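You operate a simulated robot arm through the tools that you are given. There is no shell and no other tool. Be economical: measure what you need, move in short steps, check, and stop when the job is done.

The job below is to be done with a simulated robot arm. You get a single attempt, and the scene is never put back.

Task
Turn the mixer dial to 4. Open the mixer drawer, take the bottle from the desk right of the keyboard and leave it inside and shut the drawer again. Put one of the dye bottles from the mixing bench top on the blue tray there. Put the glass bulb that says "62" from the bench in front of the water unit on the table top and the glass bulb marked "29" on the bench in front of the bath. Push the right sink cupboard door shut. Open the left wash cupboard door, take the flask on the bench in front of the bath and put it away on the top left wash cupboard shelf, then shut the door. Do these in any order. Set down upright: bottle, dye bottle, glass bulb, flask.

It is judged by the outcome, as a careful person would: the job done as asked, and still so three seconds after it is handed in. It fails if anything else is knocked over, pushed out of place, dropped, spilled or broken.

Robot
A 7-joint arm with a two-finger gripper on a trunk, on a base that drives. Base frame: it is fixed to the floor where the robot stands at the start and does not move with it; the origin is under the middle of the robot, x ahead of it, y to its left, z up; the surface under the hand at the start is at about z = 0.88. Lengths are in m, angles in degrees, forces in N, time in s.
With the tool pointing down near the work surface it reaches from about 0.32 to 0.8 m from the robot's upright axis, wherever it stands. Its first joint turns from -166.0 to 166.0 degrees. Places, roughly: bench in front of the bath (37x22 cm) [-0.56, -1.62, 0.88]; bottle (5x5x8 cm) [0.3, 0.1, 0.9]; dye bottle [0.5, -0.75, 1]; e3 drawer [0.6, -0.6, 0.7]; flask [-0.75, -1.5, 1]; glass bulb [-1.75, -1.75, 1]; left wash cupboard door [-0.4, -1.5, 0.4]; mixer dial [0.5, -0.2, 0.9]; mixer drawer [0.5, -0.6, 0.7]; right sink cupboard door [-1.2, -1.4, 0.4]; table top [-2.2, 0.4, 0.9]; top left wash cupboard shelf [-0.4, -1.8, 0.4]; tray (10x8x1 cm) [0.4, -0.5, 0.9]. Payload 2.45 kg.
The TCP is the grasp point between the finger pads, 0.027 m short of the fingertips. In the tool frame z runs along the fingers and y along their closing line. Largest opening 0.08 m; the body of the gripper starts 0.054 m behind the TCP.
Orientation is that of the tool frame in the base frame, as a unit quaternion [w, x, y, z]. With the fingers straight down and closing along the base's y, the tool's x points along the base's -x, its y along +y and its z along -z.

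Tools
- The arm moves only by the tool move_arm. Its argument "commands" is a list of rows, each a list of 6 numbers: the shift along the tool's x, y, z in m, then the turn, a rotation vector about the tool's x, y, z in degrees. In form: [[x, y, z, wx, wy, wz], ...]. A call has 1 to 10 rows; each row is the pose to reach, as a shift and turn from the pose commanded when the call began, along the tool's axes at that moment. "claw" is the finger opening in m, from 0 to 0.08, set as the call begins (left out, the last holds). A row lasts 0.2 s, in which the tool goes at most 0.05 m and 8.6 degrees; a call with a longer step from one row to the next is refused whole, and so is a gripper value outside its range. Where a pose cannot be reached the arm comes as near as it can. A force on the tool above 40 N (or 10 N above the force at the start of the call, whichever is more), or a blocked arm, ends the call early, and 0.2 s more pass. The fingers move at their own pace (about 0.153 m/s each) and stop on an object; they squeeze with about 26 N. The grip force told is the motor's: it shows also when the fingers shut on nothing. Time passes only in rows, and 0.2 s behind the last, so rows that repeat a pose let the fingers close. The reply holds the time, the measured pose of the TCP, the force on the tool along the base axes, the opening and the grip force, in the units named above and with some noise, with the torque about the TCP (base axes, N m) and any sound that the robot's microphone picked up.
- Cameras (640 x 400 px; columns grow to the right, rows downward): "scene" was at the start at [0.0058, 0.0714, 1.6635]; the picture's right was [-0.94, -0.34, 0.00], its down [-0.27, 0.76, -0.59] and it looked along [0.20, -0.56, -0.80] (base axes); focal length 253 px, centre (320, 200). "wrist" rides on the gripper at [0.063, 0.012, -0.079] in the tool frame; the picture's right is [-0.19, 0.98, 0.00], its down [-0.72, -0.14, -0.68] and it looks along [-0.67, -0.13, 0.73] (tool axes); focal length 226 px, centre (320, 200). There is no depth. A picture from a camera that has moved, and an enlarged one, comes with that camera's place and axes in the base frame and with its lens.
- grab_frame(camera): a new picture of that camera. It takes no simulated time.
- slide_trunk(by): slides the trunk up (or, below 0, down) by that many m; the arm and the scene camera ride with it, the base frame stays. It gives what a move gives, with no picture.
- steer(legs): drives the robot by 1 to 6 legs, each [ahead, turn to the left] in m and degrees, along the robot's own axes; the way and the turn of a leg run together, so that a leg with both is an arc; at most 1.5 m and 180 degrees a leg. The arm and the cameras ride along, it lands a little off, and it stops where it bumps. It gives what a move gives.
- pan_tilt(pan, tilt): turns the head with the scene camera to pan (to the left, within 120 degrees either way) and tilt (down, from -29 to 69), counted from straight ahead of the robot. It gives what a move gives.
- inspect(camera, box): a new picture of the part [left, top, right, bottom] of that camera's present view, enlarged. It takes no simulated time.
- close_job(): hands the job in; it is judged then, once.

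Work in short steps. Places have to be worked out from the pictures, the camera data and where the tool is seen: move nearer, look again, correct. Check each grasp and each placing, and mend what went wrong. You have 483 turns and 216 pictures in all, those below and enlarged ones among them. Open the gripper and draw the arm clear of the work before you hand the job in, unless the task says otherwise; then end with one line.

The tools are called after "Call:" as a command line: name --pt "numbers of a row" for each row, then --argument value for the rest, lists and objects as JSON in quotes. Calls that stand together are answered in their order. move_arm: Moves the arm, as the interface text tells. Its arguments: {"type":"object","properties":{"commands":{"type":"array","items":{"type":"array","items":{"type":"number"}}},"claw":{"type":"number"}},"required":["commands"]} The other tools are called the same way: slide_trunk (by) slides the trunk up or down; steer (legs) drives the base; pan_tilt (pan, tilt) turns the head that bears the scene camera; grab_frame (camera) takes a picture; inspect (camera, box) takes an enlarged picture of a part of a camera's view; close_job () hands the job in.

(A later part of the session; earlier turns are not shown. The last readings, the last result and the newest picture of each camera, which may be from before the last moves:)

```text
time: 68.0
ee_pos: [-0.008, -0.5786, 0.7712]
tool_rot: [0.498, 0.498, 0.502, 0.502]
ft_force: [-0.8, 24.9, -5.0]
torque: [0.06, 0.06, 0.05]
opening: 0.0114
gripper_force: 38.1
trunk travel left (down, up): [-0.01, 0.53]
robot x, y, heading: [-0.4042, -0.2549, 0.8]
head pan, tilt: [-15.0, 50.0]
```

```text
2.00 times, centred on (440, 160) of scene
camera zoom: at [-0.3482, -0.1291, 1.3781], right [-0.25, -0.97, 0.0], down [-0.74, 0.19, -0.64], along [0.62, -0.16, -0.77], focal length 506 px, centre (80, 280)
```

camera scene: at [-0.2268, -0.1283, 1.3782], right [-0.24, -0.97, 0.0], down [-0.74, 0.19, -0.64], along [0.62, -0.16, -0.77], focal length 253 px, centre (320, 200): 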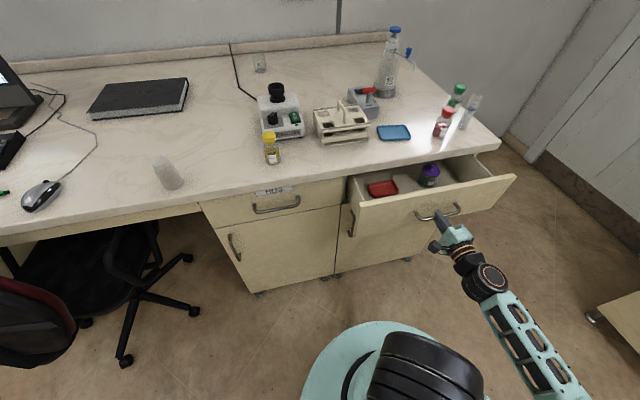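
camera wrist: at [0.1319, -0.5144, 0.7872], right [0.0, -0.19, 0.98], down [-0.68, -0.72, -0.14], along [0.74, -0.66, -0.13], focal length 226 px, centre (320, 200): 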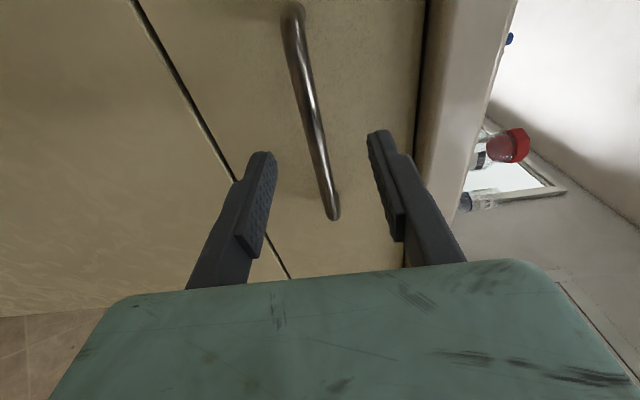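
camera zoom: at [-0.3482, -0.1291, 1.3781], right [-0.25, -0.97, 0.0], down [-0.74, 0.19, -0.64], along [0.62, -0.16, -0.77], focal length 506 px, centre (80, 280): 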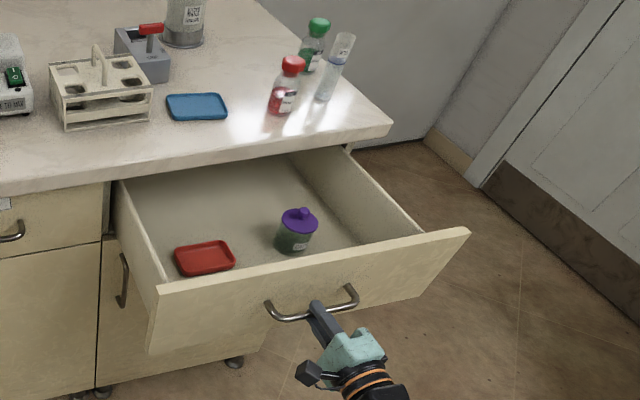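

Open ~26 cm. Good space in the back-left of the drawer. Release the handle and back off.

Call:
move_arm --pt "0 0 0 0 0 0" --pt "0 0 0 0 0 0" --pt "0 0 -0.03 0 0 0" --pt "0 0 -0.06 0 0 0" --pt "0 0 -0.06 0 0 0" --claw 0.05

Call:
grab_frame --camera "wrist"

```text
time: 69.2
ee_pos: [-0.0693, -0.5794, 0.7713]
tool_rot: [0.498, 0.498, 0.502, 0.501]
ft_force: [-0.2, -0.3, 0.4]
torque: [-0.01, -0.01, 0.0]
opening: 0.05
gripper_force: 0.0
trunk travel left (down, up): [-0.01, 0.53]
robot x, y, heading: [-0.4042, -0.2519, 0.7]
head pan, tilt: [-15.0, 50.0]
```

```text
185 pictures are left
camera wrist: at [-0.1487, -0.517, 0.7844], right [0.0, -0.19, 0.98], down [-0.68, -0.72, -0.14], along [0.74, -0.66, -0.13], focal length 226 px, centre (320, 200)
```

wrist: 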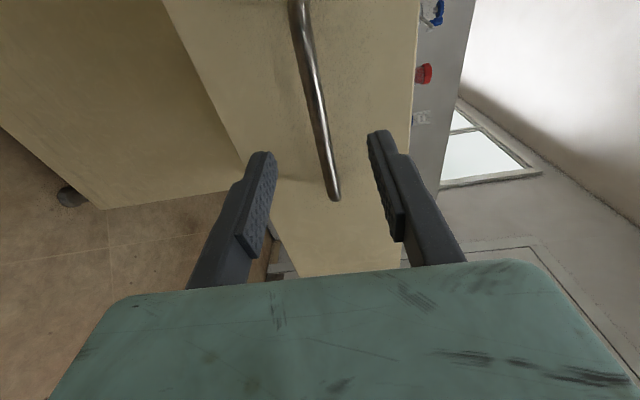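

Raise the trunk, drive forward 0.12, and turn the hand down again.

Call:
slide_trunk --by 0.35

Call:
steer --legs '[[0.12, 0]]'

Call:
move_arm --pt "0 0 0 4.62 4.62 -4.62" --pt "0 0 0 9.24 9.24 -9.24" --pt "0 0 0 13.86 13.86 -13.86" --pt "0 0 0 18.48 18.48 -18.48" --pt "0 0 0 23.1 23.1 -23.1" --pt "0 0 0 27.72 27.72 -27.72" --pt "0 0 0 32.34 32.34 -32.34" --pt "0 0 0 36.95 36.95 -36.95"

Call:
move_arm --pt "0 0 0 4.62 4.62 -4.62" --pt "0 0 0 9.24 9.24 -9.24" --pt "0 0 0 13.86 13.86 -13.86" --pt "0 0 0 18.48 18.48 -18.48" --pt "0 0 0 23.1 23.1 -23.1" --pt "0 0 0 27.72 27.72 -27.72" --pt "0 0 0 32.34 32.34 -32.34"

Call:
grab_frame --camera "scene"

```text
time: 72.6
ee_pos: [-0.0697, -0.579, 1.1206]
tool_rot: [0.497, 0.498, 0.502, 0.503]
ft_force: [-0.4, -1.4, -0.1]
torque: [0.0, -0.02, 0.03]
opening: 0.0498
gripper_force: 0.2
trunk travel left (down, up): [-0.36, 0.18]
robot x, y, heading: [-0.4035, -0.2495, 0.8]
head pan, tilt: [-15.0, 50.0]
```

```text
time: 73.8
ee_pos: [0.054, -0.5791, 1.1213]
tool_rot: [0.498, 0.497, 0.503, 0.502]
ft_force: [-0.1, -0.1, -0.5]
torque: [-0.01, -0.02, 0.04]
opening: 0.0499
gripper_force: 0.0
trunk travel left (down, up): [-0.36, 0.18]
robot x, y, heading: [-0.2833, -0.2535, 0.8]
head pan, tilt: [-15.0, 50.0]
```

```text
time: 75.6
ee_pos: [0.0533, -0.5776, 1.122]
tool_rot: [0.27, 0.266, 0.885, 0.271]
ft_force: [0.7, 0.1, -0.3]
torque: [-0.03, 0.02, 0.0]
opening: 0.05
gripper_force: 0.0
trunk travel left (down, up): [-0.36, 0.18]
robot x, y, heading: [-0.2803, -0.2523, 1.0]
head pan, tilt: [-15.0, 50.0]
```

```text
time: 77.2
ee_pos: [0.0542, -0.5765, 1.123]
tool_rot: [-0.001, -0.005, 1.0, -0.002]
ft_force: [0.2, -0.5, -0.4]
torque: [0.01, -0.01, -0.01]
opening: 0.05
gripper_force: 0.0
trunk travel left (down, up): [-0.36, 0.18]
robot x, y, heading: [-0.2789, -0.2509, 0.7]
head pan, tilt: [-15.0, 50.0]
```

```text
184 pictures are left
camera scene: at [-0.2268, -0.1284, 1.7281], right [-0.25, -0.97, 0.0], down [-0.74, 0.19, -0.64], along [0.62, -0.16, -0.77], focal length 253 px, centre (320, 200)
```

scene: 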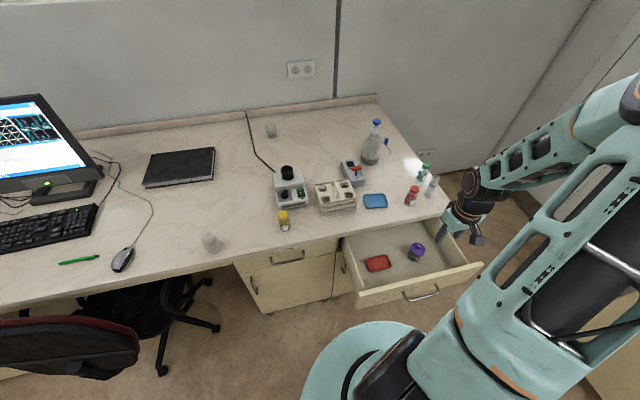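

Call:
inspect --camera "scene" --box '[320, 130, 480, 230]'

Call:
inspect --camera "scene" --box '[180, 210, 240, 260]'

```text
4.00 times, centred on (400, 180) of scene
camera zoom: at [-0.2268, -0.1284, 1.7281], right [-0.25, -0.97, 0.0], down [-0.74, 0.19, -0.64], along [0.62, -0.16, -0.77], focal length 1012 px, centre (0, 280)
```

zoom: 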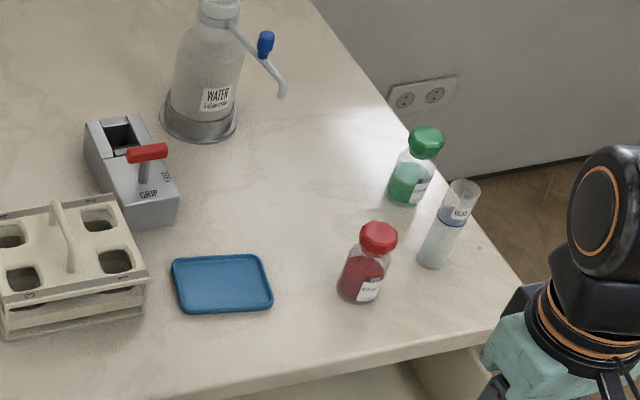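

```text
8.00 times, centred on (210, 235) of scene
camera zoom: at [-0.2268, -0.1284, 1.7281], right [-0.25, -0.97, 0.0], down [-0.74, 0.19, -0.64], along [0.62, -0.16, -0.77], focal length 2025 px, centre (1200, -80)
```

zoom: 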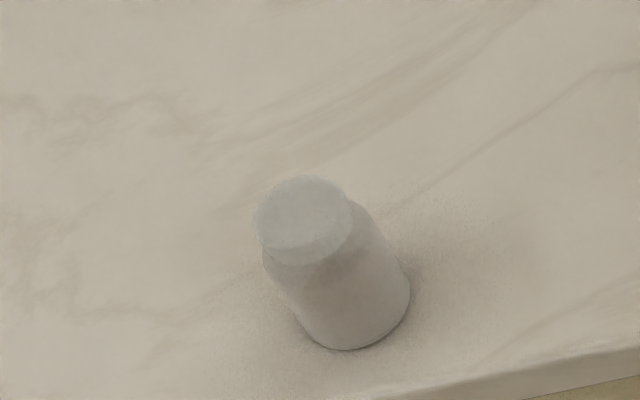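

Call:
inspect --camera "scene" --box '[330, 210, 490, 310]'

```text
4.00 times, centred on (410, 260) of scene
camera zoom: at [-0.2268, -0.1284, 1.7281], right [-0.25, -0.97, 0.0], down [-0.74, 0.19, -0.64], along [0.62, -0.16, -0.77], focal length 1012 px, centre (-40, -40)
```

zoom: 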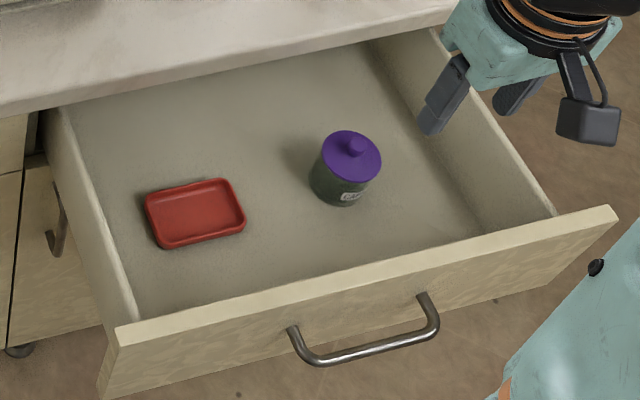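

Red dye bottle at (0.343,-0.675), tray at (0.386,-0.534), bottle at (0.318,0.138). I'll go above the red dye bottle.

Call:
move_arm --pt "-0.04 -0.014 0 0 0 0" --pt "-0.08 -0.028 0 0 0 0" --pt "-0.12 -0.042 0 0 0 0" --pt "-0.16 -0.056 0 0 0 0" --pt "-0.2 -0.07 0 0 0 0" --pt "-0.24 -0.085 0 0 0 0" --pt "-0.27 -0.098 0 0 0 0" --pt "-0.288 -0.101 0 0 0 0" --pt "-0.288 -0.101 0 0 0 0" --claw 0.075

Call:
grab_frame --camera "wrist"

```text
time: 79.2
ee_pos: [0.3423, -0.6771, 1.1217]
tool_rot: [0.0, -0.005, 1.0, -0.001]
ft_force: [0.0, 0.1, -0.6]
torque: [0.0, -0.02, 0.01]
opening: 0.075
gripper_force: 0.0
trunk travel left (down, up): [-0.36, 0.18]
robot x, y, heading: [-0.28, -0.2516, 0.5]
head pan, tilt: [-15.0, 50.0]
```

```text
180 pictures are left
camera wrist: at [0.2784, -0.6642, 1.2009], right [0.18, 0.98, 0.0], down [0.72, -0.13, 0.68], along [0.67, -0.13, -0.73], focal length 226 px, centre (320, 200)
```

wrist: 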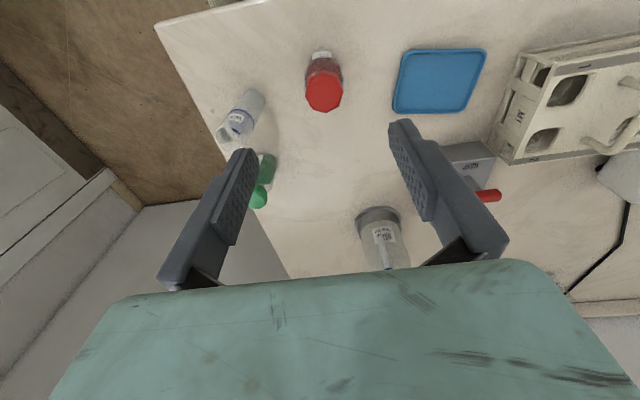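

Aligned. Descend over the red bottle and grasp.

Call:
move_arm --pt "-0.003 0.0 0.04 0 0 0" --pt "-0.003 0 0.08 0 0 0" --pt "-0.003 0 0.12 0 0 0" --pt "-0.003 0 0.16 0 0 0" --pt "-0.003 0 0.18 0 0 0" --pt "-0.003 0 0.191 0 0 0" --pt "-0.003 0 0.191 0 0 0"

Call:
grab_frame --camera "wrist"

```text
time: 80.8
ee_pos: [0.3457, -0.6744, 0.9296]
tool_rot: [0.0, -0.003, 1.0, -0.001]
ft_force: [0.0, 0.6, 0.7]
torque: [0.02, -0.02, -0.02]
opening: 0.0751
gripper_force: 0.2
trunk travel left (down, up): [-0.36, 0.18]
robot x, y, heading: [-0.2833, -0.2541, 0.7]
head pan, tilt: [-15.0, 50.0]
```

```text
179 pictures are left
camera wrist: at [0.2825, -0.6625, 1.0099], right [0.18, 0.98, 0.0], down [0.72, -0.13, 0.68], along [0.67, -0.13, -0.73], focal length 226 px, centre (320, 200)
```

wrist: 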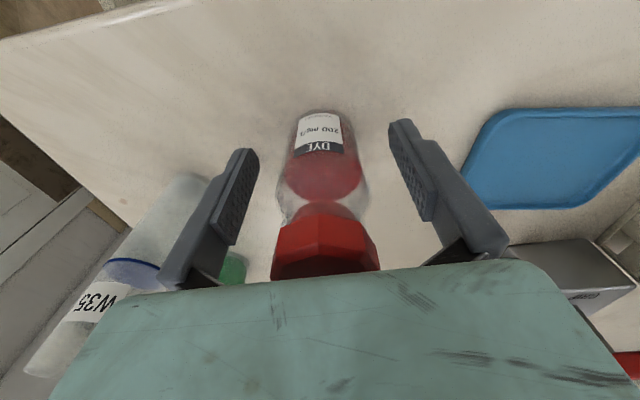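

It's labelled DYE and sits centred. Close and lift.

Call:
move_arm --pt "0 0 0 0 0 0" --pt "0 0 0 0 0 0" --pt "0 0 0 0 0 0" --claw 0

Call:
move_arm --pt "0 0 -0.02 0 0 0" --pt "0 0 -0.05 0 0 0" --pt "0 0 -0.08 0 0 0" --pt "-0.02 0.04 -0.08 0 0 0" --pt "-0.03 0.08 -0.08 0 0 0" --pt "-0.04 0.12 -0.08 0 0 0" --pt "-0.045 0.143 -0.08 0 0 0" --pt "-0.045 0.143 -0.08 0 0 0"

Call:
grab_frame --camera "wrist"

```text
time: 81.6
ee_pos: [0.3451, -0.6748, 0.9312]
tool_rot: [0.0, -0.004, 1.0, -0.001]
ft_force: [0.0, 0.1, 0.7]
torque: [-0.01, 0.01, -0.02]
opening: 0.0421
gripper_force: 26.1
trunk travel left (down, up): [-0.36, 0.18]
robot x, y, heading: [-0.2785, -0.2504, 0.8]
head pan, tilt: [-15.0, 50.0]
```

```text
time: 83.4
ee_pos: [0.3867, -0.5325, 1.0083]
tool_rot: [0.0, -0.005, 1.0, -0.001]
ft_force: [-0.2, -0.1, -0.1]
torque: [0.01, 0.0, 0.02]
opening: 0.042
gripper_force: 25.8
trunk travel left (down, up): [-0.36, 0.18]
robot x, y, heading: [-0.2817, -0.2497, 0.6]
head pan, tilt: [-15.0, 50.0]
```

```text
178 pictures are left
camera wrist: at [0.3236, -0.5204, 1.089], right [0.18, 0.98, 0.0], down [0.72, -0.13, 0.68], along [0.67, -0.13, -0.73], focal length 226 px, centre (320, 200)
```

wrist: 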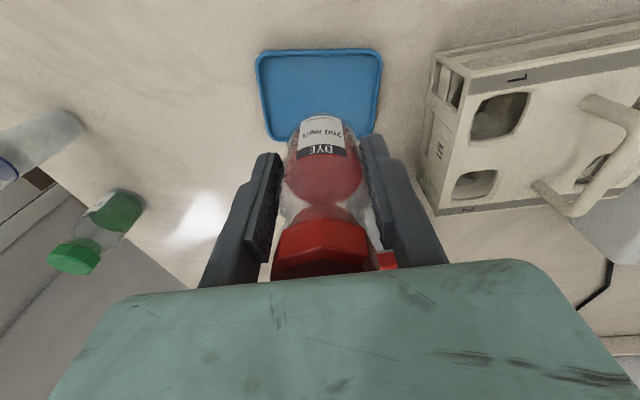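

Right above the tray. Lower gently.

Call:
move_arm --pt "-0.001 0 0.03 0 0 0" --pt "-0.001 0 0.05 0 0 0" --pt "-0.001 0 0.062 0 0 0" --pt "-0.001 0 0.068 0 0 0" --pt "-0.001 0 0.072 0 0 0" --pt "-0.001 0 0.072 0 0 0"

Call:
grab_frame --camera "wrist"

```text
time: 84.8
ee_pos: [0.3894, -0.5337, 0.9385]
tool_rot: [0.0, -0.004, 1.0, 0.0]
ft_force: [0.9, 0.3, -1.7]
torque: [0.01, -0.02, -0.03]
opening: 0.0415
gripper_force: 25.9
trunk travel left (down, up): [-0.36, 0.18]
robot x, y, heading: [-0.2816, -0.2508, 0.7]
head pan, tilt: [-15.0, 50.0]
```

```text
177 pictures are left
camera wrist: at [0.3251, -0.5209, 1.0185], right [0.18, 0.98, 0.0], down [0.72, -0.13, 0.68], along [0.67, -0.13, -0.73], focal length 226 px, centre (320, 200)
```

wrist: 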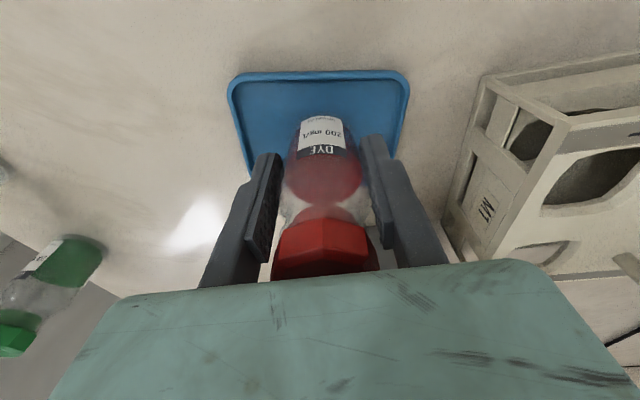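

Nearly there; lower in millimetre steps until contact.

Call:
move_arm --pt "0 0 0.002 0 0 0" --pt "0 0 0.003 0 0 0" --pt "0 0 0.003 0 0 0"

```text
time: 85.6
ee_pos: [0.3894, -0.5325, 0.9352]
tool_rot: [0.0, -0.004, 1.0, -0.001]
ft_force: [0.2, 0.1, -0.9]
torque: [-0.01, -0.01, -0.01]
opening: 0.0415
gripper_force: 25.6
trunk travel left (down, up): [-0.36, 0.18]
robot x, y, heading: [-0.2818, -0.2502, 0.7]
head pan, tilt: [-15.0, 50.0]
```

Call:
move_arm --pt "0 0 0.002 0 0 0" --pt "0 0 0.002 0 0 0"

```text
time: 86.2
ee_pos: [0.3884, -0.5338, 0.9334]
tool_rot: [0.0, -0.004, 1.0, -0.001]
ft_force: [0.1, 0.5, 0.5]
torque: [0.04, -0.03, 0.03]
opening: 0.0414
gripper_force: 26.5
trunk travel left (down, up): [-0.36, 0.18]
robot x, y, heading: [-0.2824, -0.25, 0.8]
head pan, tilt: [-15.0, 50.0]
```

Call:
move_arm --pt "0 0 0.0015 0 0 0" --pt "0 0 0.0015 0 0 0"

```text
time: 86.8
ee_pos: [0.3893, -0.5329, 0.9328]
tool_rot: [0.0, -0.005, 1.0, -0.001]
ft_force: [-0.2, 0.3, 8.6]
torque: [0.02, -0.01, 0.02]
opening: 0.0416
gripper_force: 26.5
trunk travel left (down, up): [-0.36, 0.18]
robot x, y, heading: [-0.2821, -0.2501, 0.7]
head pan, tilt: [-15.0, 50.0]
```

Contact (8.6 N). Release gently and rise.

Call:
move_arm --pt "0 0 0 0 0 0" --pt "0 0 0 0 0 0" --pt "0 0 -0.03 0 0 0" --pt "0 0 -0.07 0 0 0" --pt "0 0 -0.11 0 0 0" --pt "0 0 -0.15 0 0 0" --pt "0 0 -0.17 0 0 0" --claw 0.065

Call:
grab_frame --camera "wrist"

```text
time: 88.4
ee_pos: [0.3875, -0.5321, 1.1007]
tool_rot: [0.0, -0.004, 1.0, -0.001]
ft_force: [0.4, 0.0, -0.7]
torque: [-0.03, -0.01, -0.01]
opening: 0.0648
gripper_force: 0.0
trunk travel left (down, up): [-0.36, 0.18]
robot x, y, heading: [-0.2822, -0.252, 0.8]
head pan, tilt: [-15.0, 50.0]
```

```text
176 pictures are left
camera wrist: at [0.3248, -0.521, 1.1806], right [0.18, 0.98, 0.0], down [0.72, -0.13, 0.68], along [0.67, -0.13, -0.73], focal length 226 px, centre (320, 200)
```

wrist: 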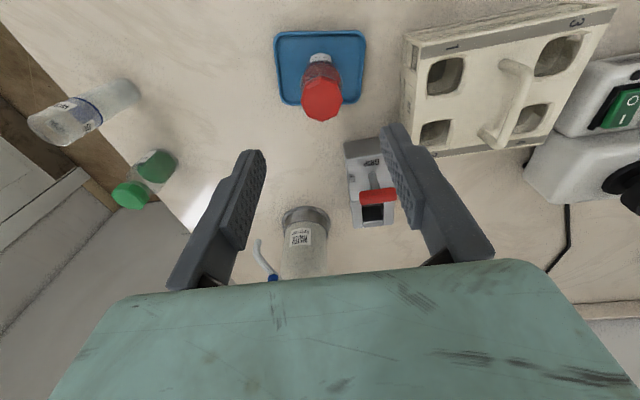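

Dye bottle stands on the tray. Now over to the bottle near the keyboard.

Call:
move_arm --pt "0.01 0.045 -0.01 0 0 0" --pt "0.02 0.09 -0.01 0 0 0" --pt "0.03 0.135 -0.01 0 0 0" --pt "0.04 0.18 -0.01 0 0 0" --pt "0.05 0.225 -0.01 0 0 0" --pt "0.055 0.27 -0.01 0 0 0" --pt "0.06 0.315 -0.01 0 0 0" --pt "0.06 0.36 -0.01 0 0 0" --claw 0.08

Call:
move_arm --pt "0 0.045 0 0 0 0" --pt "0.0 0.09 0 0 0 0" --pt "0.0 0.135 0 0 0 0" --pt "0.0 0.18 0 0 0 0" --pt "0.007 0.225 0 0 0 0" --pt "0.01 0.27 0 0 0 0" --pt "0.012 0.31 0 0 0 0" --pt "0.012 0.31 0 0 0 0"

Call:
grab_frame --camera "wrist"

```text
time: 90.2
ee_pos: [0.3251, -0.172, 1.1118]
tool_rot: [-0.001, -0.004, 1.0, -0.001]
ft_force: [0.1, 0.6, -0.5]
torque: [-0.02, 0.02, -0.01]
opening: 0.08
gripper_force: 0.1
trunk travel left (down, up): [-0.36, 0.18]
robot x, y, heading: [-0.2823, -0.249, 0.8]
head pan, tilt: [-15.0, 50.0]
```

```text
time: 92.0
ee_pos: [0.3128, 0.1378, 1.1119]
tool_rot: [0.0, -0.005, 1.0, -0.001]
ft_force: [-0.4, -0.4, 0.4]
torque: [0.0, 0.0, 0.03]
opening: 0.0804
gripper_force: 0.2
trunk travel left (down, up): [-0.36, 0.18]
robot x, y, heading: [-0.2837, -0.2509, 1.0]
head pan, tilt: [-15.0, 50.0]
```

```text
175 pictures are left
camera wrist: at [0.2495, 0.1497, 1.1917], right [0.18, 0.98, 0.0], down [0.72, -0.13, 0.68], along [0.67, -0.13, -0.73], focal length 226 px, centre (320, 200)
```

wrist: 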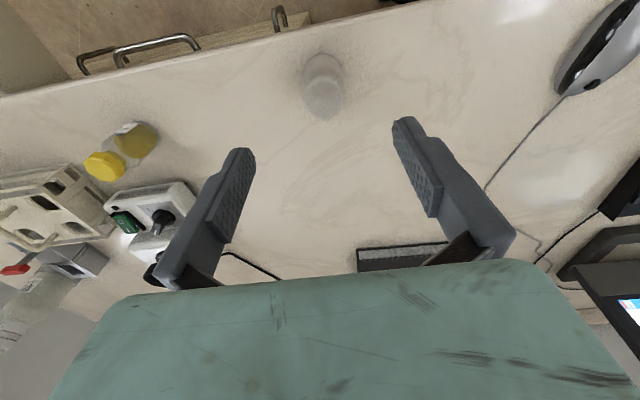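

Bottle at (0.322,0.1375). Descend and grasp.

Call:
move_arm --pt "-0.01 0 0.04 0 0 0" --pt "-0.01 0 0.08 0 0 0" --pt "-0.01 0 0.12 0 0 0" --pt "-0.01 0 0.16 0 0 0" --pt "-0.01 0 0.184 0 0 0" --pt "-0.01 0 0.184 0 0 0"

Call:
grab_frame --camera "wrist"

```text
time: 93.4
ee_pos: [0.3214, 0.1373, 0.926]
tool_rot: [0.0, -0.005, 1.0, -0.001]
ft_force: [0.5, 0.0, 0.0]
torque: [0.02, 0.01, -0.03]
opening: 0.0801
gripper_force: 0.0
trunk travel left (down, up): [-0.36, 0.18]
robot x, y, heading: [-0.2812, -0.2523, 1.0]
head pan, tilt: [-15.0, 50.0]
```

```text
174 pictures are left
camera wrist: at [0.2582, 0.1483, 1.0059], right [0.18, 0.98, 0.0], down [0.72, -0.13, 0.68], along [0.67, -0.13, -0.73], focal length 226 px, centre (320, 200)
```

wrist: 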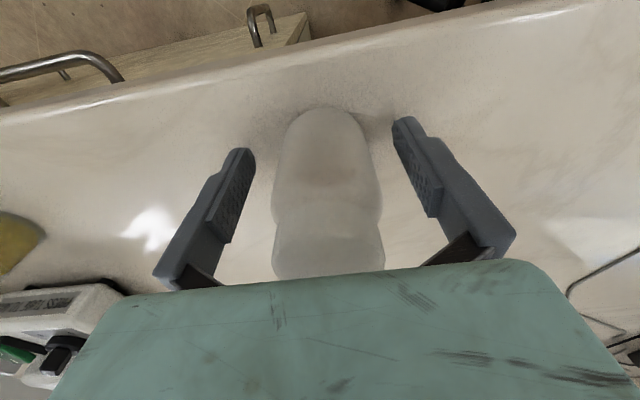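

Centred; close and lift.

Call:
move_arm --pt "0 0 0 0 0 0" --pt "0 0 0 0 0 0" --pt "0 0 0 0 0 0" --claw 0

Call:
move_arm --pt "0 0 -0.03 0 0 0" --pt "0 0 -0.07 0 0 0" --pt "0 0 -0.11 0 0 0" --pt "0 0 -0.15 0 0 0" --pt "0 0 -0.18 0 0 0" --pt "0 0 -0.18 0 0 0"

```text
time: 94.2
ee_pos: [0.3215, 0.136, 0.925]
tool_rot: [0.0, -0.005, 1.0, -0.001]
ft_force: [-0.8, -0.2, 0.2]
torque: [-0.01, 0.02, -0.03]
opening: 0.0476
gripper_force: 26.0
trunk travel left (down, up): [-0.36, 0.18]
robot x, y, heading: [-0.2841, -0.2509, 1.0]
head pan, tilt: [-15.0, 50.0]
```

```text
time: 95.6
ee_pos: [0.3227, 0.1341, 1.1059]
tool_rot: [0.0, -0.005, 1.0, -0.001]
ft_force: [0.4, -0.1, -0.9]
torque: [0.0, 0.03, 0.03]
opening: 0.0473
gripper_force: 26.0
trunk travel left (down, up): [-0.36, 0.18]
robot x, y, heading: [-0.2835, -0.2486, 0.7]
head pan, tilt: [-15.0, 50.0]
```

Carry it toward the drawer, rotating the hand 90° en route.

Call:
move_arm --pt "0.0113 -0.0405 0 0 0 5" --pt "0.0225 -0.081 0 0 0 10" --pt "0.0338 -0.1215 0 0 0 15" --pt "0.045 -0.162 0 0 0 20" --pt "0.0563 -0.2025 0 0 0 25" --pt "0.0675 -0.243 0 0 0 30" --pt "0.0788 -0.2835 0 0 0 35" --pt "0.09 -0.324 0 0 0 40" --pt "0.1013 -0.3645 0 0 0 45"

Call:
move_arm --pt "-0.0207 -0.0366 0 0 0 5" --pt "-0.0414 -0.0732 0 0 0 10" --pt "-0.062 -0.1098 0 0 0 15" --pt "-0.0827 -0.1464 0 0 0 20" --pt "-0.1034 -0.183 0 0 0 25" --pt "-0.1241 -0.2195 0 0 0 30" --pt "-0.1447 -0.2561 0 0 0 35" --pt "-0.1654 -0.2927 0 0 0 40" --pt "-0.1861 -0.3293 0 0 0 45" --pt "-0.1861 -0.3293 0 0 0 45"

Call:
grab_frame --camera "wrist"

Call:
grab_frame --camera "scene"

```text
time: 97.6
ee_pos: [0.2223, -0.2301, 1.1066]
tool_rot: [0.0, 0.379, 0.925, 0.0]
ft_force: [-0.1, 0.2, -1.1]
torque: [0.02, 0.0, -0.01]
opening: 0.0476
gripper_force: 26.0
trunk travel left (down, up): [-0.36, 0.18]
robot x, y, heading: [-0.2774, -0.2517, 0.9]
head pan, tilt: [-15.0, 50.0]
```

```text
time: 99.8
ee_pos: [0.1238, -0.5951, 1.1078]
tool_rot: [0.002, 0.704, 0.71, 0.0]
ft_force: [-0.2, 0.6, -1.0]
torque: [-0.01, 0.0, 0.0]
opening: 0.0477
gripper_force: 25.8
trunk travel left (down, up): [-0.36, 0.18]
robot x, y, heading: [-0.2805, -0.2529, 0.6]
head pan, tilt: [-15.0, 50.0]
```

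```text
173 pictures are left
camera wrist: at [0.1358, -0.5307, 1.1868], right [0.98, -0.18, 0.0], down [-0.14, -0.72, 0.68], along [-0.13, -0.67, -0.73], focal length 226 px, centre (320, 200)
```

wrist: 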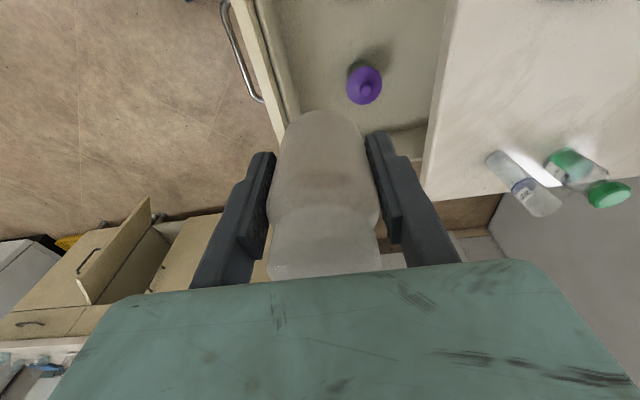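

```text
172 pictures are left
camera scene: at [-0.2275, -0.1287, 1.7282], right [-0.25, -0.97, 0.0], down [-0.74, 0.19, -0.64], along [0.62, -0.16, -0.77], focal length 253 px, centre (320, 200)
```

scene: 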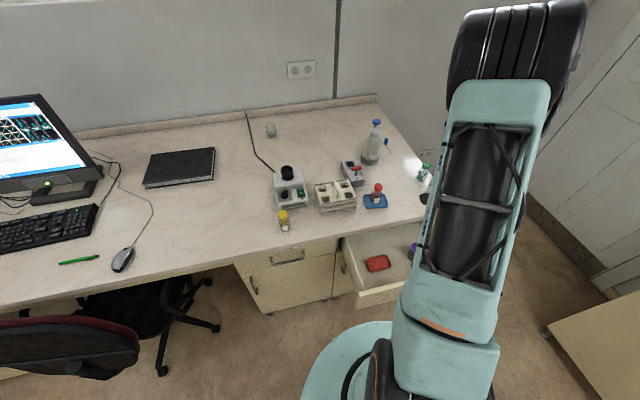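

Clear of jar, tray, front and desk edge. Lower into the drawer.

Call:
move_arm --pt "0 0 0.045 0 0 0" --pt "0 0 0.09 0 0 0" --pt "0 0 0.135 0 0 0" --pt "0 0 0.18 0 0 0" --pt "0 0 0.225 0 0 0" --pt "0 0 0.26 0 0 0" --pt "0 0 0.29 0 0 0" --pt "0 0 0.29 0 0 0"

Call:
grab_frame --camera "wrist"

```text
time: 101.6
ee_pos: [0.126, -0.5954, 0.817]
tool_rot: [0.0, 0.704, 0.71, -0.001]
ft_force: [-0.1, 0.3, 0.1]
torque: [0.02, 0.01, -0.03]
opening: 0.0474
gripper_force: 25.7
trunk travel left (down, up): [-0.36, 0.18]
robot x, y, heading: [-0.2798, -0.2502, 0.7]
head pan, tilt: [-15.0, 50.0]
```

```text
171 pictures are left
camera wrist: at [0.1381, -0.5318, 0.897], right [0.98, -0.18, 0.0], down [-0.14, -0.72, 0.68], along [-0.13, -0.67, -0.73], focal length 226 px, centre (320, 200)
```

wrist: 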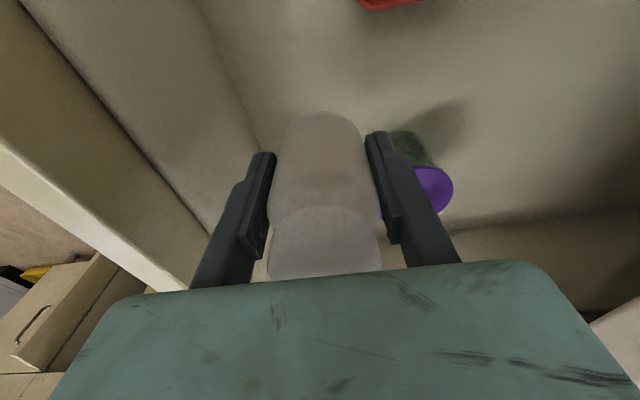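

Call:
move_arm --pt "0 0 0.01 0 0 0" --pt "0 0 0.02 0 0 0" --pt "0 0 0.028 0 0 0" --pt "0 0 0.033 0 0 0" --pt "0 0 0.033 0 0 0"

Call:
grab_frame --camera "wrist"

```text
time: 102.8
ee_pos: [0.1244, -0.5948, 0.7852]
tool_rot: [0.001, 0.704, 0.71, -0.001]
ft_force: [0.5, -1.3, -0.6]
torque: [-0.04, 0.01, 0.03]
opening: 0.0474
gripper_force: 25.7
trunk travel left (down, up): [-0.36, 0.18]
robot x, y, heading: [-0.2792, -0.2494, 0.8]
head pan, tilt: [-15.0, 50.0]
```

```text
170 pictures are left
camera wrist: at [0.1373, -0.531, 0.8646], right [0.98, -0.18, 0.0], down [-0.13, -0.72, 0.68], along [-0.13, -0.67, -0.73], focal length 226 px, centre (320, 200)
```

wrist: 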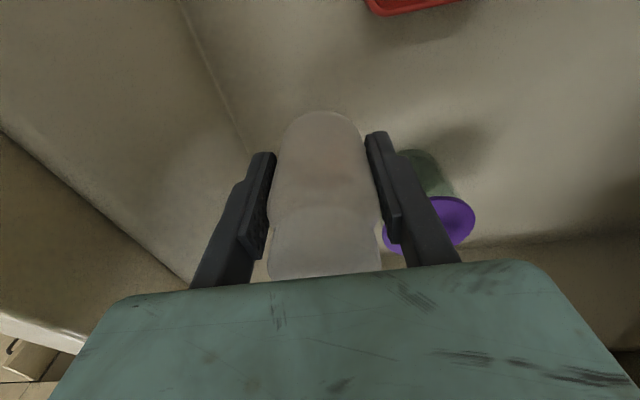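

Call:
move_arm --pt "0 0 0.003 0 0 0" --pt "0 0 0.006 0 0 0" --pt "0 0 0.008 0 0 0"

Call:
move_arm --pt "0 0 0.002 0 0 0" --pt "0 0 0.004 0 0 0"

```text
time: 103.6
ee_pos: [0.1266, -0.5942, 0.7761]
tool_rot: [0.001, 0.704, 0.71, 0.0]
ft_force: [0.1, -0.1, -0.4]
torque: [-0.01, 0.0, 0.01]
opening: 0.0476
gripper_force: 25.9
trunk travel left (down, up): [-0.36, 0.18]
robot x, y, heading: [-0.2833, -0.2518, 0.7]
head pan, tilt: [-15.0, 50.0]
```

```text
time: 104.2
ee_pos: [0.1259, -0.5943, 0.7734]
tool_rot: [0.001, 0.704, 0.71, -0.001]
ft_force: [-0.7, 0.9, 0.2]
torque: [0.0, 0.03, 0.04]
opening: 0.0477
gripper_force: 25.9
trunk travel left (down, up): [-0.36, 0.18]
robot x, y, heading: [-0.2789, -0.253, 0.5]
head pan, tilt: [-15.0, 50.0]
```

Call:
move_arm --pt "0 0 0.003 0 0 0" --pt "0 0 0.005 0 0 0"

Call:
move_arm --pt "0 0 0.002 0 0 0" --pt "0 0 0.003 0 0 0"

Call:
grab_frame --camera "wrist"

```text
time: 104.8
ee_pos: [0.1241, -0.594, 0.767]
tool_rot: [0.0, 0.704, 0.71, 0.0]
ft_force: [0.6, -0.5, -0.5]
torque: [0.03, 0.02, -0.01]
opening: 0.0473
gripper_force: 26.0
trunk travel left (down, up): [-0.36, 0.18]
robot x, y, heading: [-0.2859, -0.25, 0.7]
head pan, tilt: [-15.0, 50.0]
```

```text
time: 105.4
ee_pos: [0.1243, -0.5946, 0.7649]
tool_rot: [0.001, 0.704, 0.71, -0.001]
ft_force: [0.2, -0.7, -1.0]
torque: [0.01, -0.01, -0.02]
opening: 0.0476
gripper_force: 25.9
trunk travel left (down, up): [-0.36, 0.18]
robot x, y, heading: [-0.2835, -0.2495, 1.1]
head pan, tilt: [-15.0, 50.0]
```

```text
169 pictures are left
camera wrist: at [0.1368, -0.531, 0.8448], right [0.98, -0.18, 0.0], down [-0.13, -0.72, 0.68], along [-0.13, -0.67, -0.73], focal length 226 px, centre (320, 200)
```

wrist: 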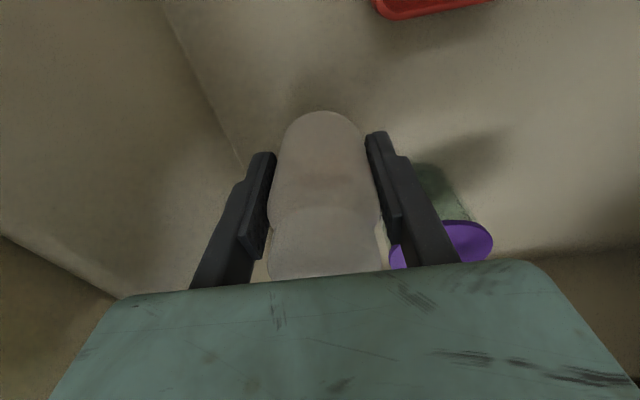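

Call:
move_arm --pt "0 0 0.003 0 0 0" --pt "0 0 0.005 0 0 0"

Call:
move_arm --pt "0 0 0.002 0 0 0" --pt "0 0 0.004 0 0 0"

Call:
move_arm --pt "0 0 0.002 0 0 0" --pt "0 0 0.003 0 0 0"

```text
time: 106.0
ee_pos: [0.1261, -0.5946, 0.7591]
tool_rot: [0.001, 0.704, 0.71, -0.002]
ft_force: [0.4, -0.4, -0.7]
torque: [0.0, 0.0, -0.01]
opening: 0.0473
gripper_force: 26.3
trunk travel left (down, up): [-0.36, 0.18]
robot x, y, heading: [-0.2827, -0.2529, 0.7]
head pan, tilt: [-15.0, 50.0]
```

```text
time: 106.6
ee_pos: [0.1259, -0.5955, 0.7547]
tool_rot: [0.0, 0.704, 0.71, 0.0]
ft_force: [-0.4, 0.9, -1.1]
torque: [0.0, 0.01, 0.01]
opening: 0.0472
gripper_force: 25.6
trunk travel left (down, up): [-0.36, 0.18]
robot x, y, heading: [-0.282, -0.247, 0.6]
head pan, tilt: [-15.0, 50.0]
```

```text
time: 107.2
ee_pos: [0.126, -0.5954, 0.7529]
tool_rot: [0.0, 0.704, 0.711, -0.001]
ft_force: [0.1, 0.5, -0.5]
torque: [-0.01, -0.04, 0.0]
opening: 0.0473
gripper_force: 26.0
trunk travel left (down, up): [-0.36, 0.18]
robot x, y, heading: [-0.2854, -0.2498, 0.7]
head pan, tilt: [-15.0, 50.0]
```

Call:
move_arm --pt "0 0 0.002 0 0 0" --pt "0 0 0.003 0 0 0"

Call:
move_arm --pt "0 0 0.002 0 0 0" --pt "0 0 0.003 0 0 0"

Call:
grab_frame --camera "wrist"

```text
time: 107.8
ee_pos: [0.1268, -0.5942, 0.7504]
tool_rot: [0.001, 0.704, 0.71, 0.0]
ft_force: [-0.5, -0.3, -1.1]
torque: [0.0, -0.01, 0.0]
opening: 0.0475
gripper_force: 26.4
trunk travel left (down, up): [-0.36, 0.18]
robot x, y, heading: [-0.2822, -0.2479, 0.6]
head pan, tilt: [-15.0, 50.0]
```

```text
time: 108.4
ee_pos: [0.1263, -0.5951, 0.7475]
tool_rot: [0.0, 0.704, 0.71, 0.0]
ft_force: [0.0, 0.4, 0.2]
torque: [0.0, -0.01, 0.02]
opening: 0.0477
gripper_force: 25.9
trunk travel left (down, up): [-0.36, 0.18]
robot x, y, heading: [-0.2798, -0.2502, 0.9]
head pan, tilt: [-15.0, 50.0]
```

```text
168 pictures are left
camera wrist: at [0.1378, -0.5309, 0.8268], right [0.98, -0.18, 0.0], down [-0.13, -0.72, 0.68], along [-0.13, -0.67, -0.73], focal length 226 px, centre (320, 200)
```

wrist: 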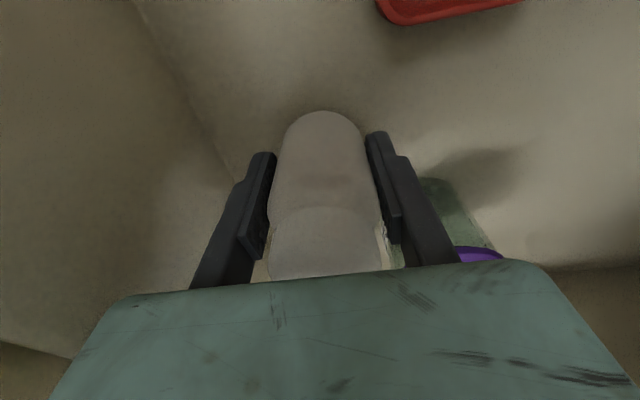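

Floor estimated near z≈0.69. Continue down.

Call:
move_arm --pt "0 0 0.003 0 0 0" --pt "0 0 0.006 0 0 0" --pt "0 0 0.008 0 0 0"

Call:
move_arm --pt "0 0 0.002 0 0 0" --pt "0 0 0.003 0 0 0"

Call:
move_arm --pt "0 0 0.002 0 0 0" --pt "0 0 0.003 0 0 0"

```text
time: 109.2
ee_pos: [0.126, -0.5944, 0.7393]
tool_rot: [0.001, 0.704, 0.71, 0.0]
ft_force: [0.6, 3.0, 18.4]
torque: [-0.08, 0.0, 0.06]
opening: 0.0472
gripper_force: 25.9
trunk travel left (down, up): [-0.36, 0.18]
robot x, y, heading: [-0.2804, -0.249, 0.9]
head pan, tilt: [-15.0, 50.0]
```

```text
time: 109.8
ee_pos: [0.1257, -0.5944, 0.7375]
tool_rot: [0.001, 0.704, 0.71, 0.0]
ft_force: [0.3, 2.6, 19.0]
torque: [-0.19, -0.03, 0.03]
opening: 0.0471
gripper_force: 26.1
trunk travel left (down, up): [-0.36, 0.18]
robot x, y, heading: [-0.2794, -0.25, 0.8]
head pan, tilt: [-15.0, 50.0]
```

```text
time: 110.4
ee_pos: [0.125, -0.5945, 0.7338]
tool_rot: [0.0, 0.704, 0.71, -0.001]
ft_force: [0.9, 2.2, 19.1]
torque: [-0.24, -0.04, 0.05]
opening: 0.047
gripper_force: 26.1
trunk travel left (down, up): [-0.36, 0.18]
robot x, y, heading: [-0.2828, -0.2524, 0.7]
head pan, tilt: [-15.0, 50.0]
```

It's on the drawer floor. Release and rise.

Call:
move_arm --pt "0 0 0 0 0 0" --pt "0 0 0 0 0 0" --pt "0 0 -0.03 0 0 0" --pt "0 0 -0.07 0 0 0" --pt "0 0 -0.11 0 0 0" --pt "0 0 -0.15 0 0 0" --pt "0 0 -0.19 0 0 0" --pt "0 0 -0.23 0 0 0" --pt "0 0 -0.27 0 0 0" --pt "0 0 -0.31 0 0 0" --claw 0.065

Call:
grab_frame --camera "wrist"

```text
time: 112.6
ee_pos: [0.1244, -0.5931, 1.0446]
tool_rot: [0.001, 0.704, 0.71, 0.0]
ft_force: [-0.4, 0.6, 0.5]
torque: [0.0, -0.01, 0.04]
opening: 0.0648
gripper_force: 0.0
trunk travel left (down, up): [-0.36, 0.18]
robot x, y, heading: [-0.2802, -0.2508, 1.1]
head pan, tilt: [-15.0, 50.0]
```

```text
167 pictures are left
camera wrist: at [0.1351, -0.5298, 1.1241], right [0.98, -0.18, 0.0], down [-0.13, -0.72, 0.68], along [-0.13, -0.67, -0.73], focal length 226 px, centre (320, 200)
```

wrist: 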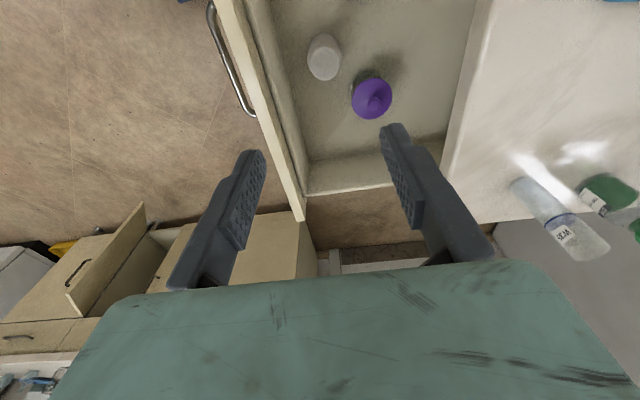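

The bottle stands in the drawer. Now drive back, and point the hand forward to push the drawer shut.

Call:
steer --legs '[[-0.16, 0]]'

Call:
move_arm --pt "0 0 0 -8.5 0 0" --pt "0 0 0 -17 0 0" --pt "0 0 0 -25.5 0 0" --pt "0 0 0 -34 0 0" --pt "0 0 0 -42.5 0 0" --pt "0 0 0 -51 0 0" --pt "0 0 0 -59.5 0 0" --pt "0 0 0 -68 0 0" --pt "0 0 0 -76.5 0 0" --pt "0 0 0 -85 0 0" --claw 0

Call:
move_arm --pt "0 0 0 -5 0 0" --pt "0 0 -0.03 -5 0 0" --pt "0 0 -0.06 -5 0 0" --pt "0 0 -0.06 -5 0 0"

```text
time: 114.0
ee_pos: [-0.0404, -0.5971, 1.0431]
tool_rot: [0.0, 0.704, 0.71, -0.001]
ft_force: [0.3, 0.5, -0.6]
torque: [-0.01, -0.02, -0.01]
opening: 0.0646
gripper_force: 0.0
trunk travel left (down, up): [-0.36, 0.18]
robot x, y, heading: [-0.4415, -0.2528, 0.6]
head pan, tilt: [-15.0, 50.0]
```

```text
time: 116.2
ee_pos: [-0.0382, -0.5974, 1.044]
tool_rot: [0.477, 0.518, 0.524, 0.478]
ft_force: [0.2, 0.3, 0.7]
torque: [0.03, 0.0, -0.02]
opening: 0.0
gripper_force: 25.6
trunk travel left (down, up): [-0.36, 0.18]
robot x, y, heading: [-0.4467, -0.2533, 0.8]
head pan, tilt: [-15.0, 50.0]
```

```text
time: 117.2
ee_pos: [-0.0991, -0.596, 1.0516]
tool_rot: [0.497, 0.497, 0.503, 0.502]
ft_force: [-0.5, -0.2, -0.3]
torque: [0.0, 0.0, 0.01]
opening: 0.0001
gripper_force: 26.0
out of reach, approached as far as the arm can: row 1
trunk travel left (down, up): [-0.36, 0.18]
robot x, y, heading: [-0.4462, -0.2545, 0.7]
head pan, tilt: [-15.0, 50.0]
```

Lower to z≈0.74 with the trunk and check clearance to the handle.

Call:
slide_trunk --by -0.31

Call:
grab_frame --camera "wrist"

```text
time: 120.3
ee_pos: [-0.0994, -0.5963, 0.7404]
tool_rot: [0.498, 0.497, 0.503, 0.502]
ft_force: [0.3, -1.0, -0.2]
torque: [0.02, -0.01, -0.03]
opening: 0.0
gripper_force: 26.1
trunk travel left (down, up): [-0.05, 0.49]
robot x, y, heading: [-0.4424, -0.25, 0.8]
head pan, tilt: [-15.0, 50.0]
```

```text
166 pictures are left
camera wrist: at [-0.179, -0.5339, 0.7536], right [0.0, -0.19, 0.98], down [-0.67, -0.72, -0.14], along [0.74, -0.66, -0.13], focal length 226 px, centre (320, 200)
```

wrist: 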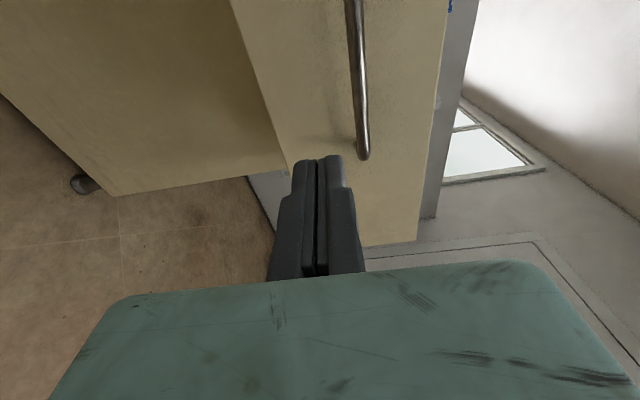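

Good: contact point is on the panel below the handle. Push slowly.

Call:
move_arm --pt "0 0 0.03 0 0 0" --pt "0 0 0.06 0 0 0" --pt "0 0 0.085 0 0 0" --pt "0 0 0.11 0 0 0" --pt "0 0 0.135 0 0 0" --pt "0 0 0.16 0 0 0" --pt "0 0 0.185 0 0 0" --pt "0 0 0.21 0 0 0" --pt "0 0 0.235 0 0 0" --pt "0 0 0.26 0 0 0"

Call:
move_arm --pt "0 0 0.02 0 0 0" --pt "0 0 0.04 0 0 0" --pt "0 0 0.055 0 0 0" --pt "0 0 0.07 0 0 0" --pt "0 0 0.08 0 0 0"

Call:
grab_frame --camera "wrist"

Call:
grab_frame --camera "scene"

```text
time: 122.5
ee_pos: [0.1607, -0.5954, 0.7399]
tool_rot: [0.498, 0.497, 0.502, 0.502]
ft_force: [-0.2, -0.2, 0.3]
torque: [-0.01, -0.01, 0.01]
opening: 0.0
gripper_force: 29.9
trunk travel left (down, up): [-0.05, 0.49]
robot x, y, heading: [-0.4429, -0.2546, 0.7]
head pan, tilt: [-15.0, 50.0]
```

```text
time: 123.7
ee_pos: [0.2407, -0.5936, 0.7395]
tool_rot: [0.499, 0.497, 0.502, 0.502]
ft_force: [-0.4, 0.2, 0.8]
torque: [-0.01, -0.01, 0.0]
opening: 0.0
gripper_force: 30.0
trunk travel left (down, up): [-0.05, 0.49]
robot x, y, heading: [-0.4444, -0.2568, 0.7]
head pan, tilt: [-15.0, 50.0]
```

```text
165 pictures are left
camera wrist: at [0.1607, -0.5309, 0.7531], right [0.0, -0.19, 0.98], down [-0.67, -0.72, -0.14], along [0.74, -0.66, -0.13], focal length 226 px, centre (320, 200)
```

wrist: 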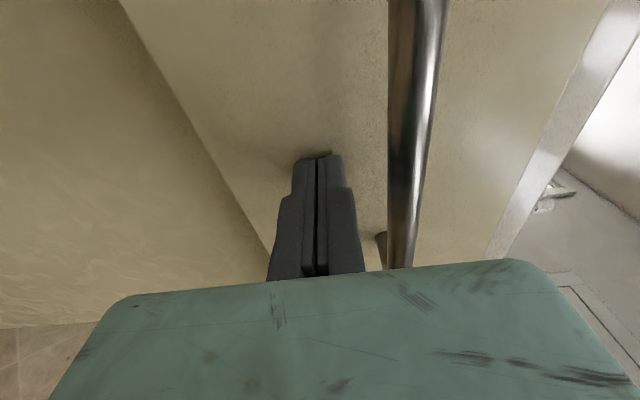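

```text
164 pictures are left
camera scene: at [-0.3903, -0.1315, 1.4182], right [-0.25, -0.97, 0.0], down [-0.74, 0.19, -0.64], along [0.62, -0.16, -0.77], focal length 253 px, centre (320, 200)
```

scene: 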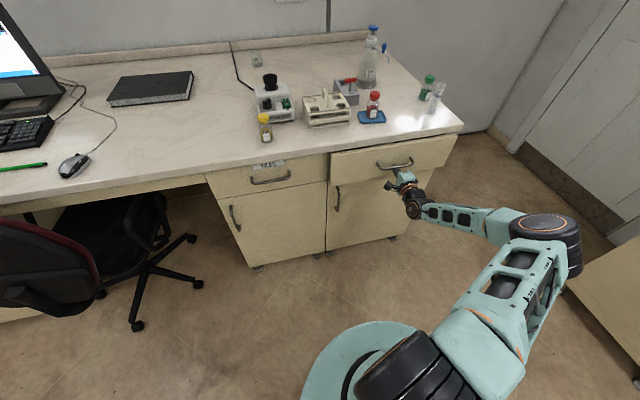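

Nearly shut; push the last couple of centimetres until it seats.

Call:
move_arm --pt "0 0 0.008 0 0 0" --pt "0 0 0.015 0 0 0" --pt "0 0 0.02 0 0 0" --pt "0 0 0.025 0 0 0" --pt "0 0 0.03 0 0 0"

Call:
inspect --camera "scene" --box '[180, 40, 480, 270]'

```text
time: 124.9
ee_pos: [0.2708, -0.5931, 0.7409]
tool_rot: [0.498, 0.497, 0.503, 0.502]
ft_force: [-0.7, -0.4, -0.5]
torque: [0.0, -0.04, 0.0]
opening: 0.0
gripper_force: 30.3
trunk travel left (down, up): [-0.05, 0.49]
robot x, y, heading: [-0.4424, -0.2495, 0.9]
head pan, tilt: [-15.0, 50.0]
```

```text
1.74 times, centred on (330, 155) of scene
camera zoom: at [-0.3903, -0.1314, 1.4182], right [-0.25, -0.97, 0.0], down [-0.74, 0.19, -0.64], along [0.62, -0.16, -0.77], focal length 440 px, centre (303, 278)
```

zoom: 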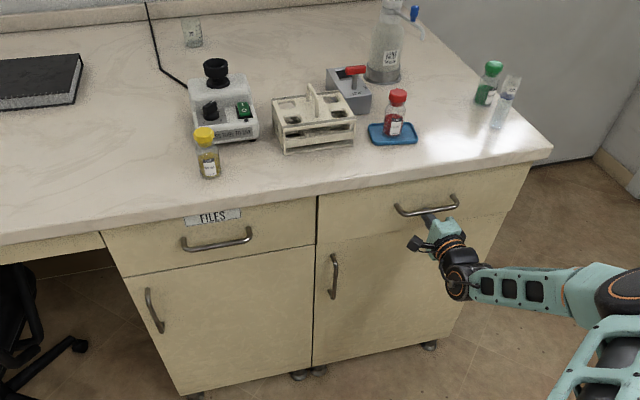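

Call:
move_arm --pt "0 0 0.004 0 0 0" --pt "0 0 0.008 0 0 0" --pt "0 0 0.012 0 0 0" --pt "0 0 0.012 0 0 0"

Call:
inspect --camera "scene" --box '[300, 120, 480, 240]'

```text
time: 126.1
ee_pos: [0.2808, -0.5931, 0.7381]
tool_rot: [0.498, 0.496, 0.503, 0.502]
ft_force: [-16.3, 2.6, 5.1]
torque: [-0.07, -0.09, -0.07]
opening: 0.006
gripper_force: 29.9
trunk travel left (down, up): [-0.05, 0.49]
robot x, y, heading: [-0.4437, -0.2543, 0.9]
head pan, tilt: [-15.0, 50.0]
stopped in row 4: the force on the tool passed its limit at 41 N (the readings are from after the stop); the commanded pose is now the measured one
```

```text
3.33 times, centred on (390, 180) of scene
camera zoom: at [-0.3929, -0.1311, 1.4183], right [-0.25, -0.97, 0.0], down [-0.74, 0.19, -0.64], along [0.62, -0.16, -0.77], focal length 844 px, centre (87, 267)
```

zoom: 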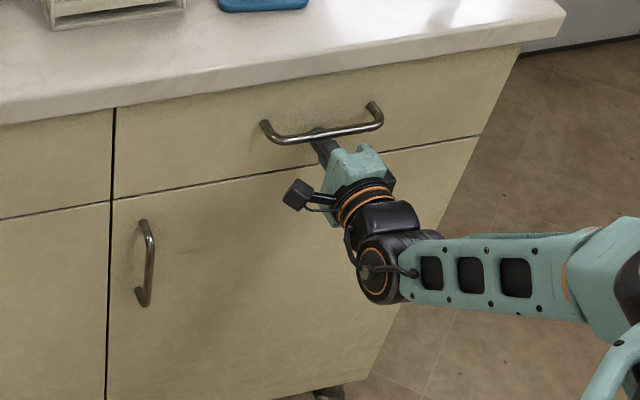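

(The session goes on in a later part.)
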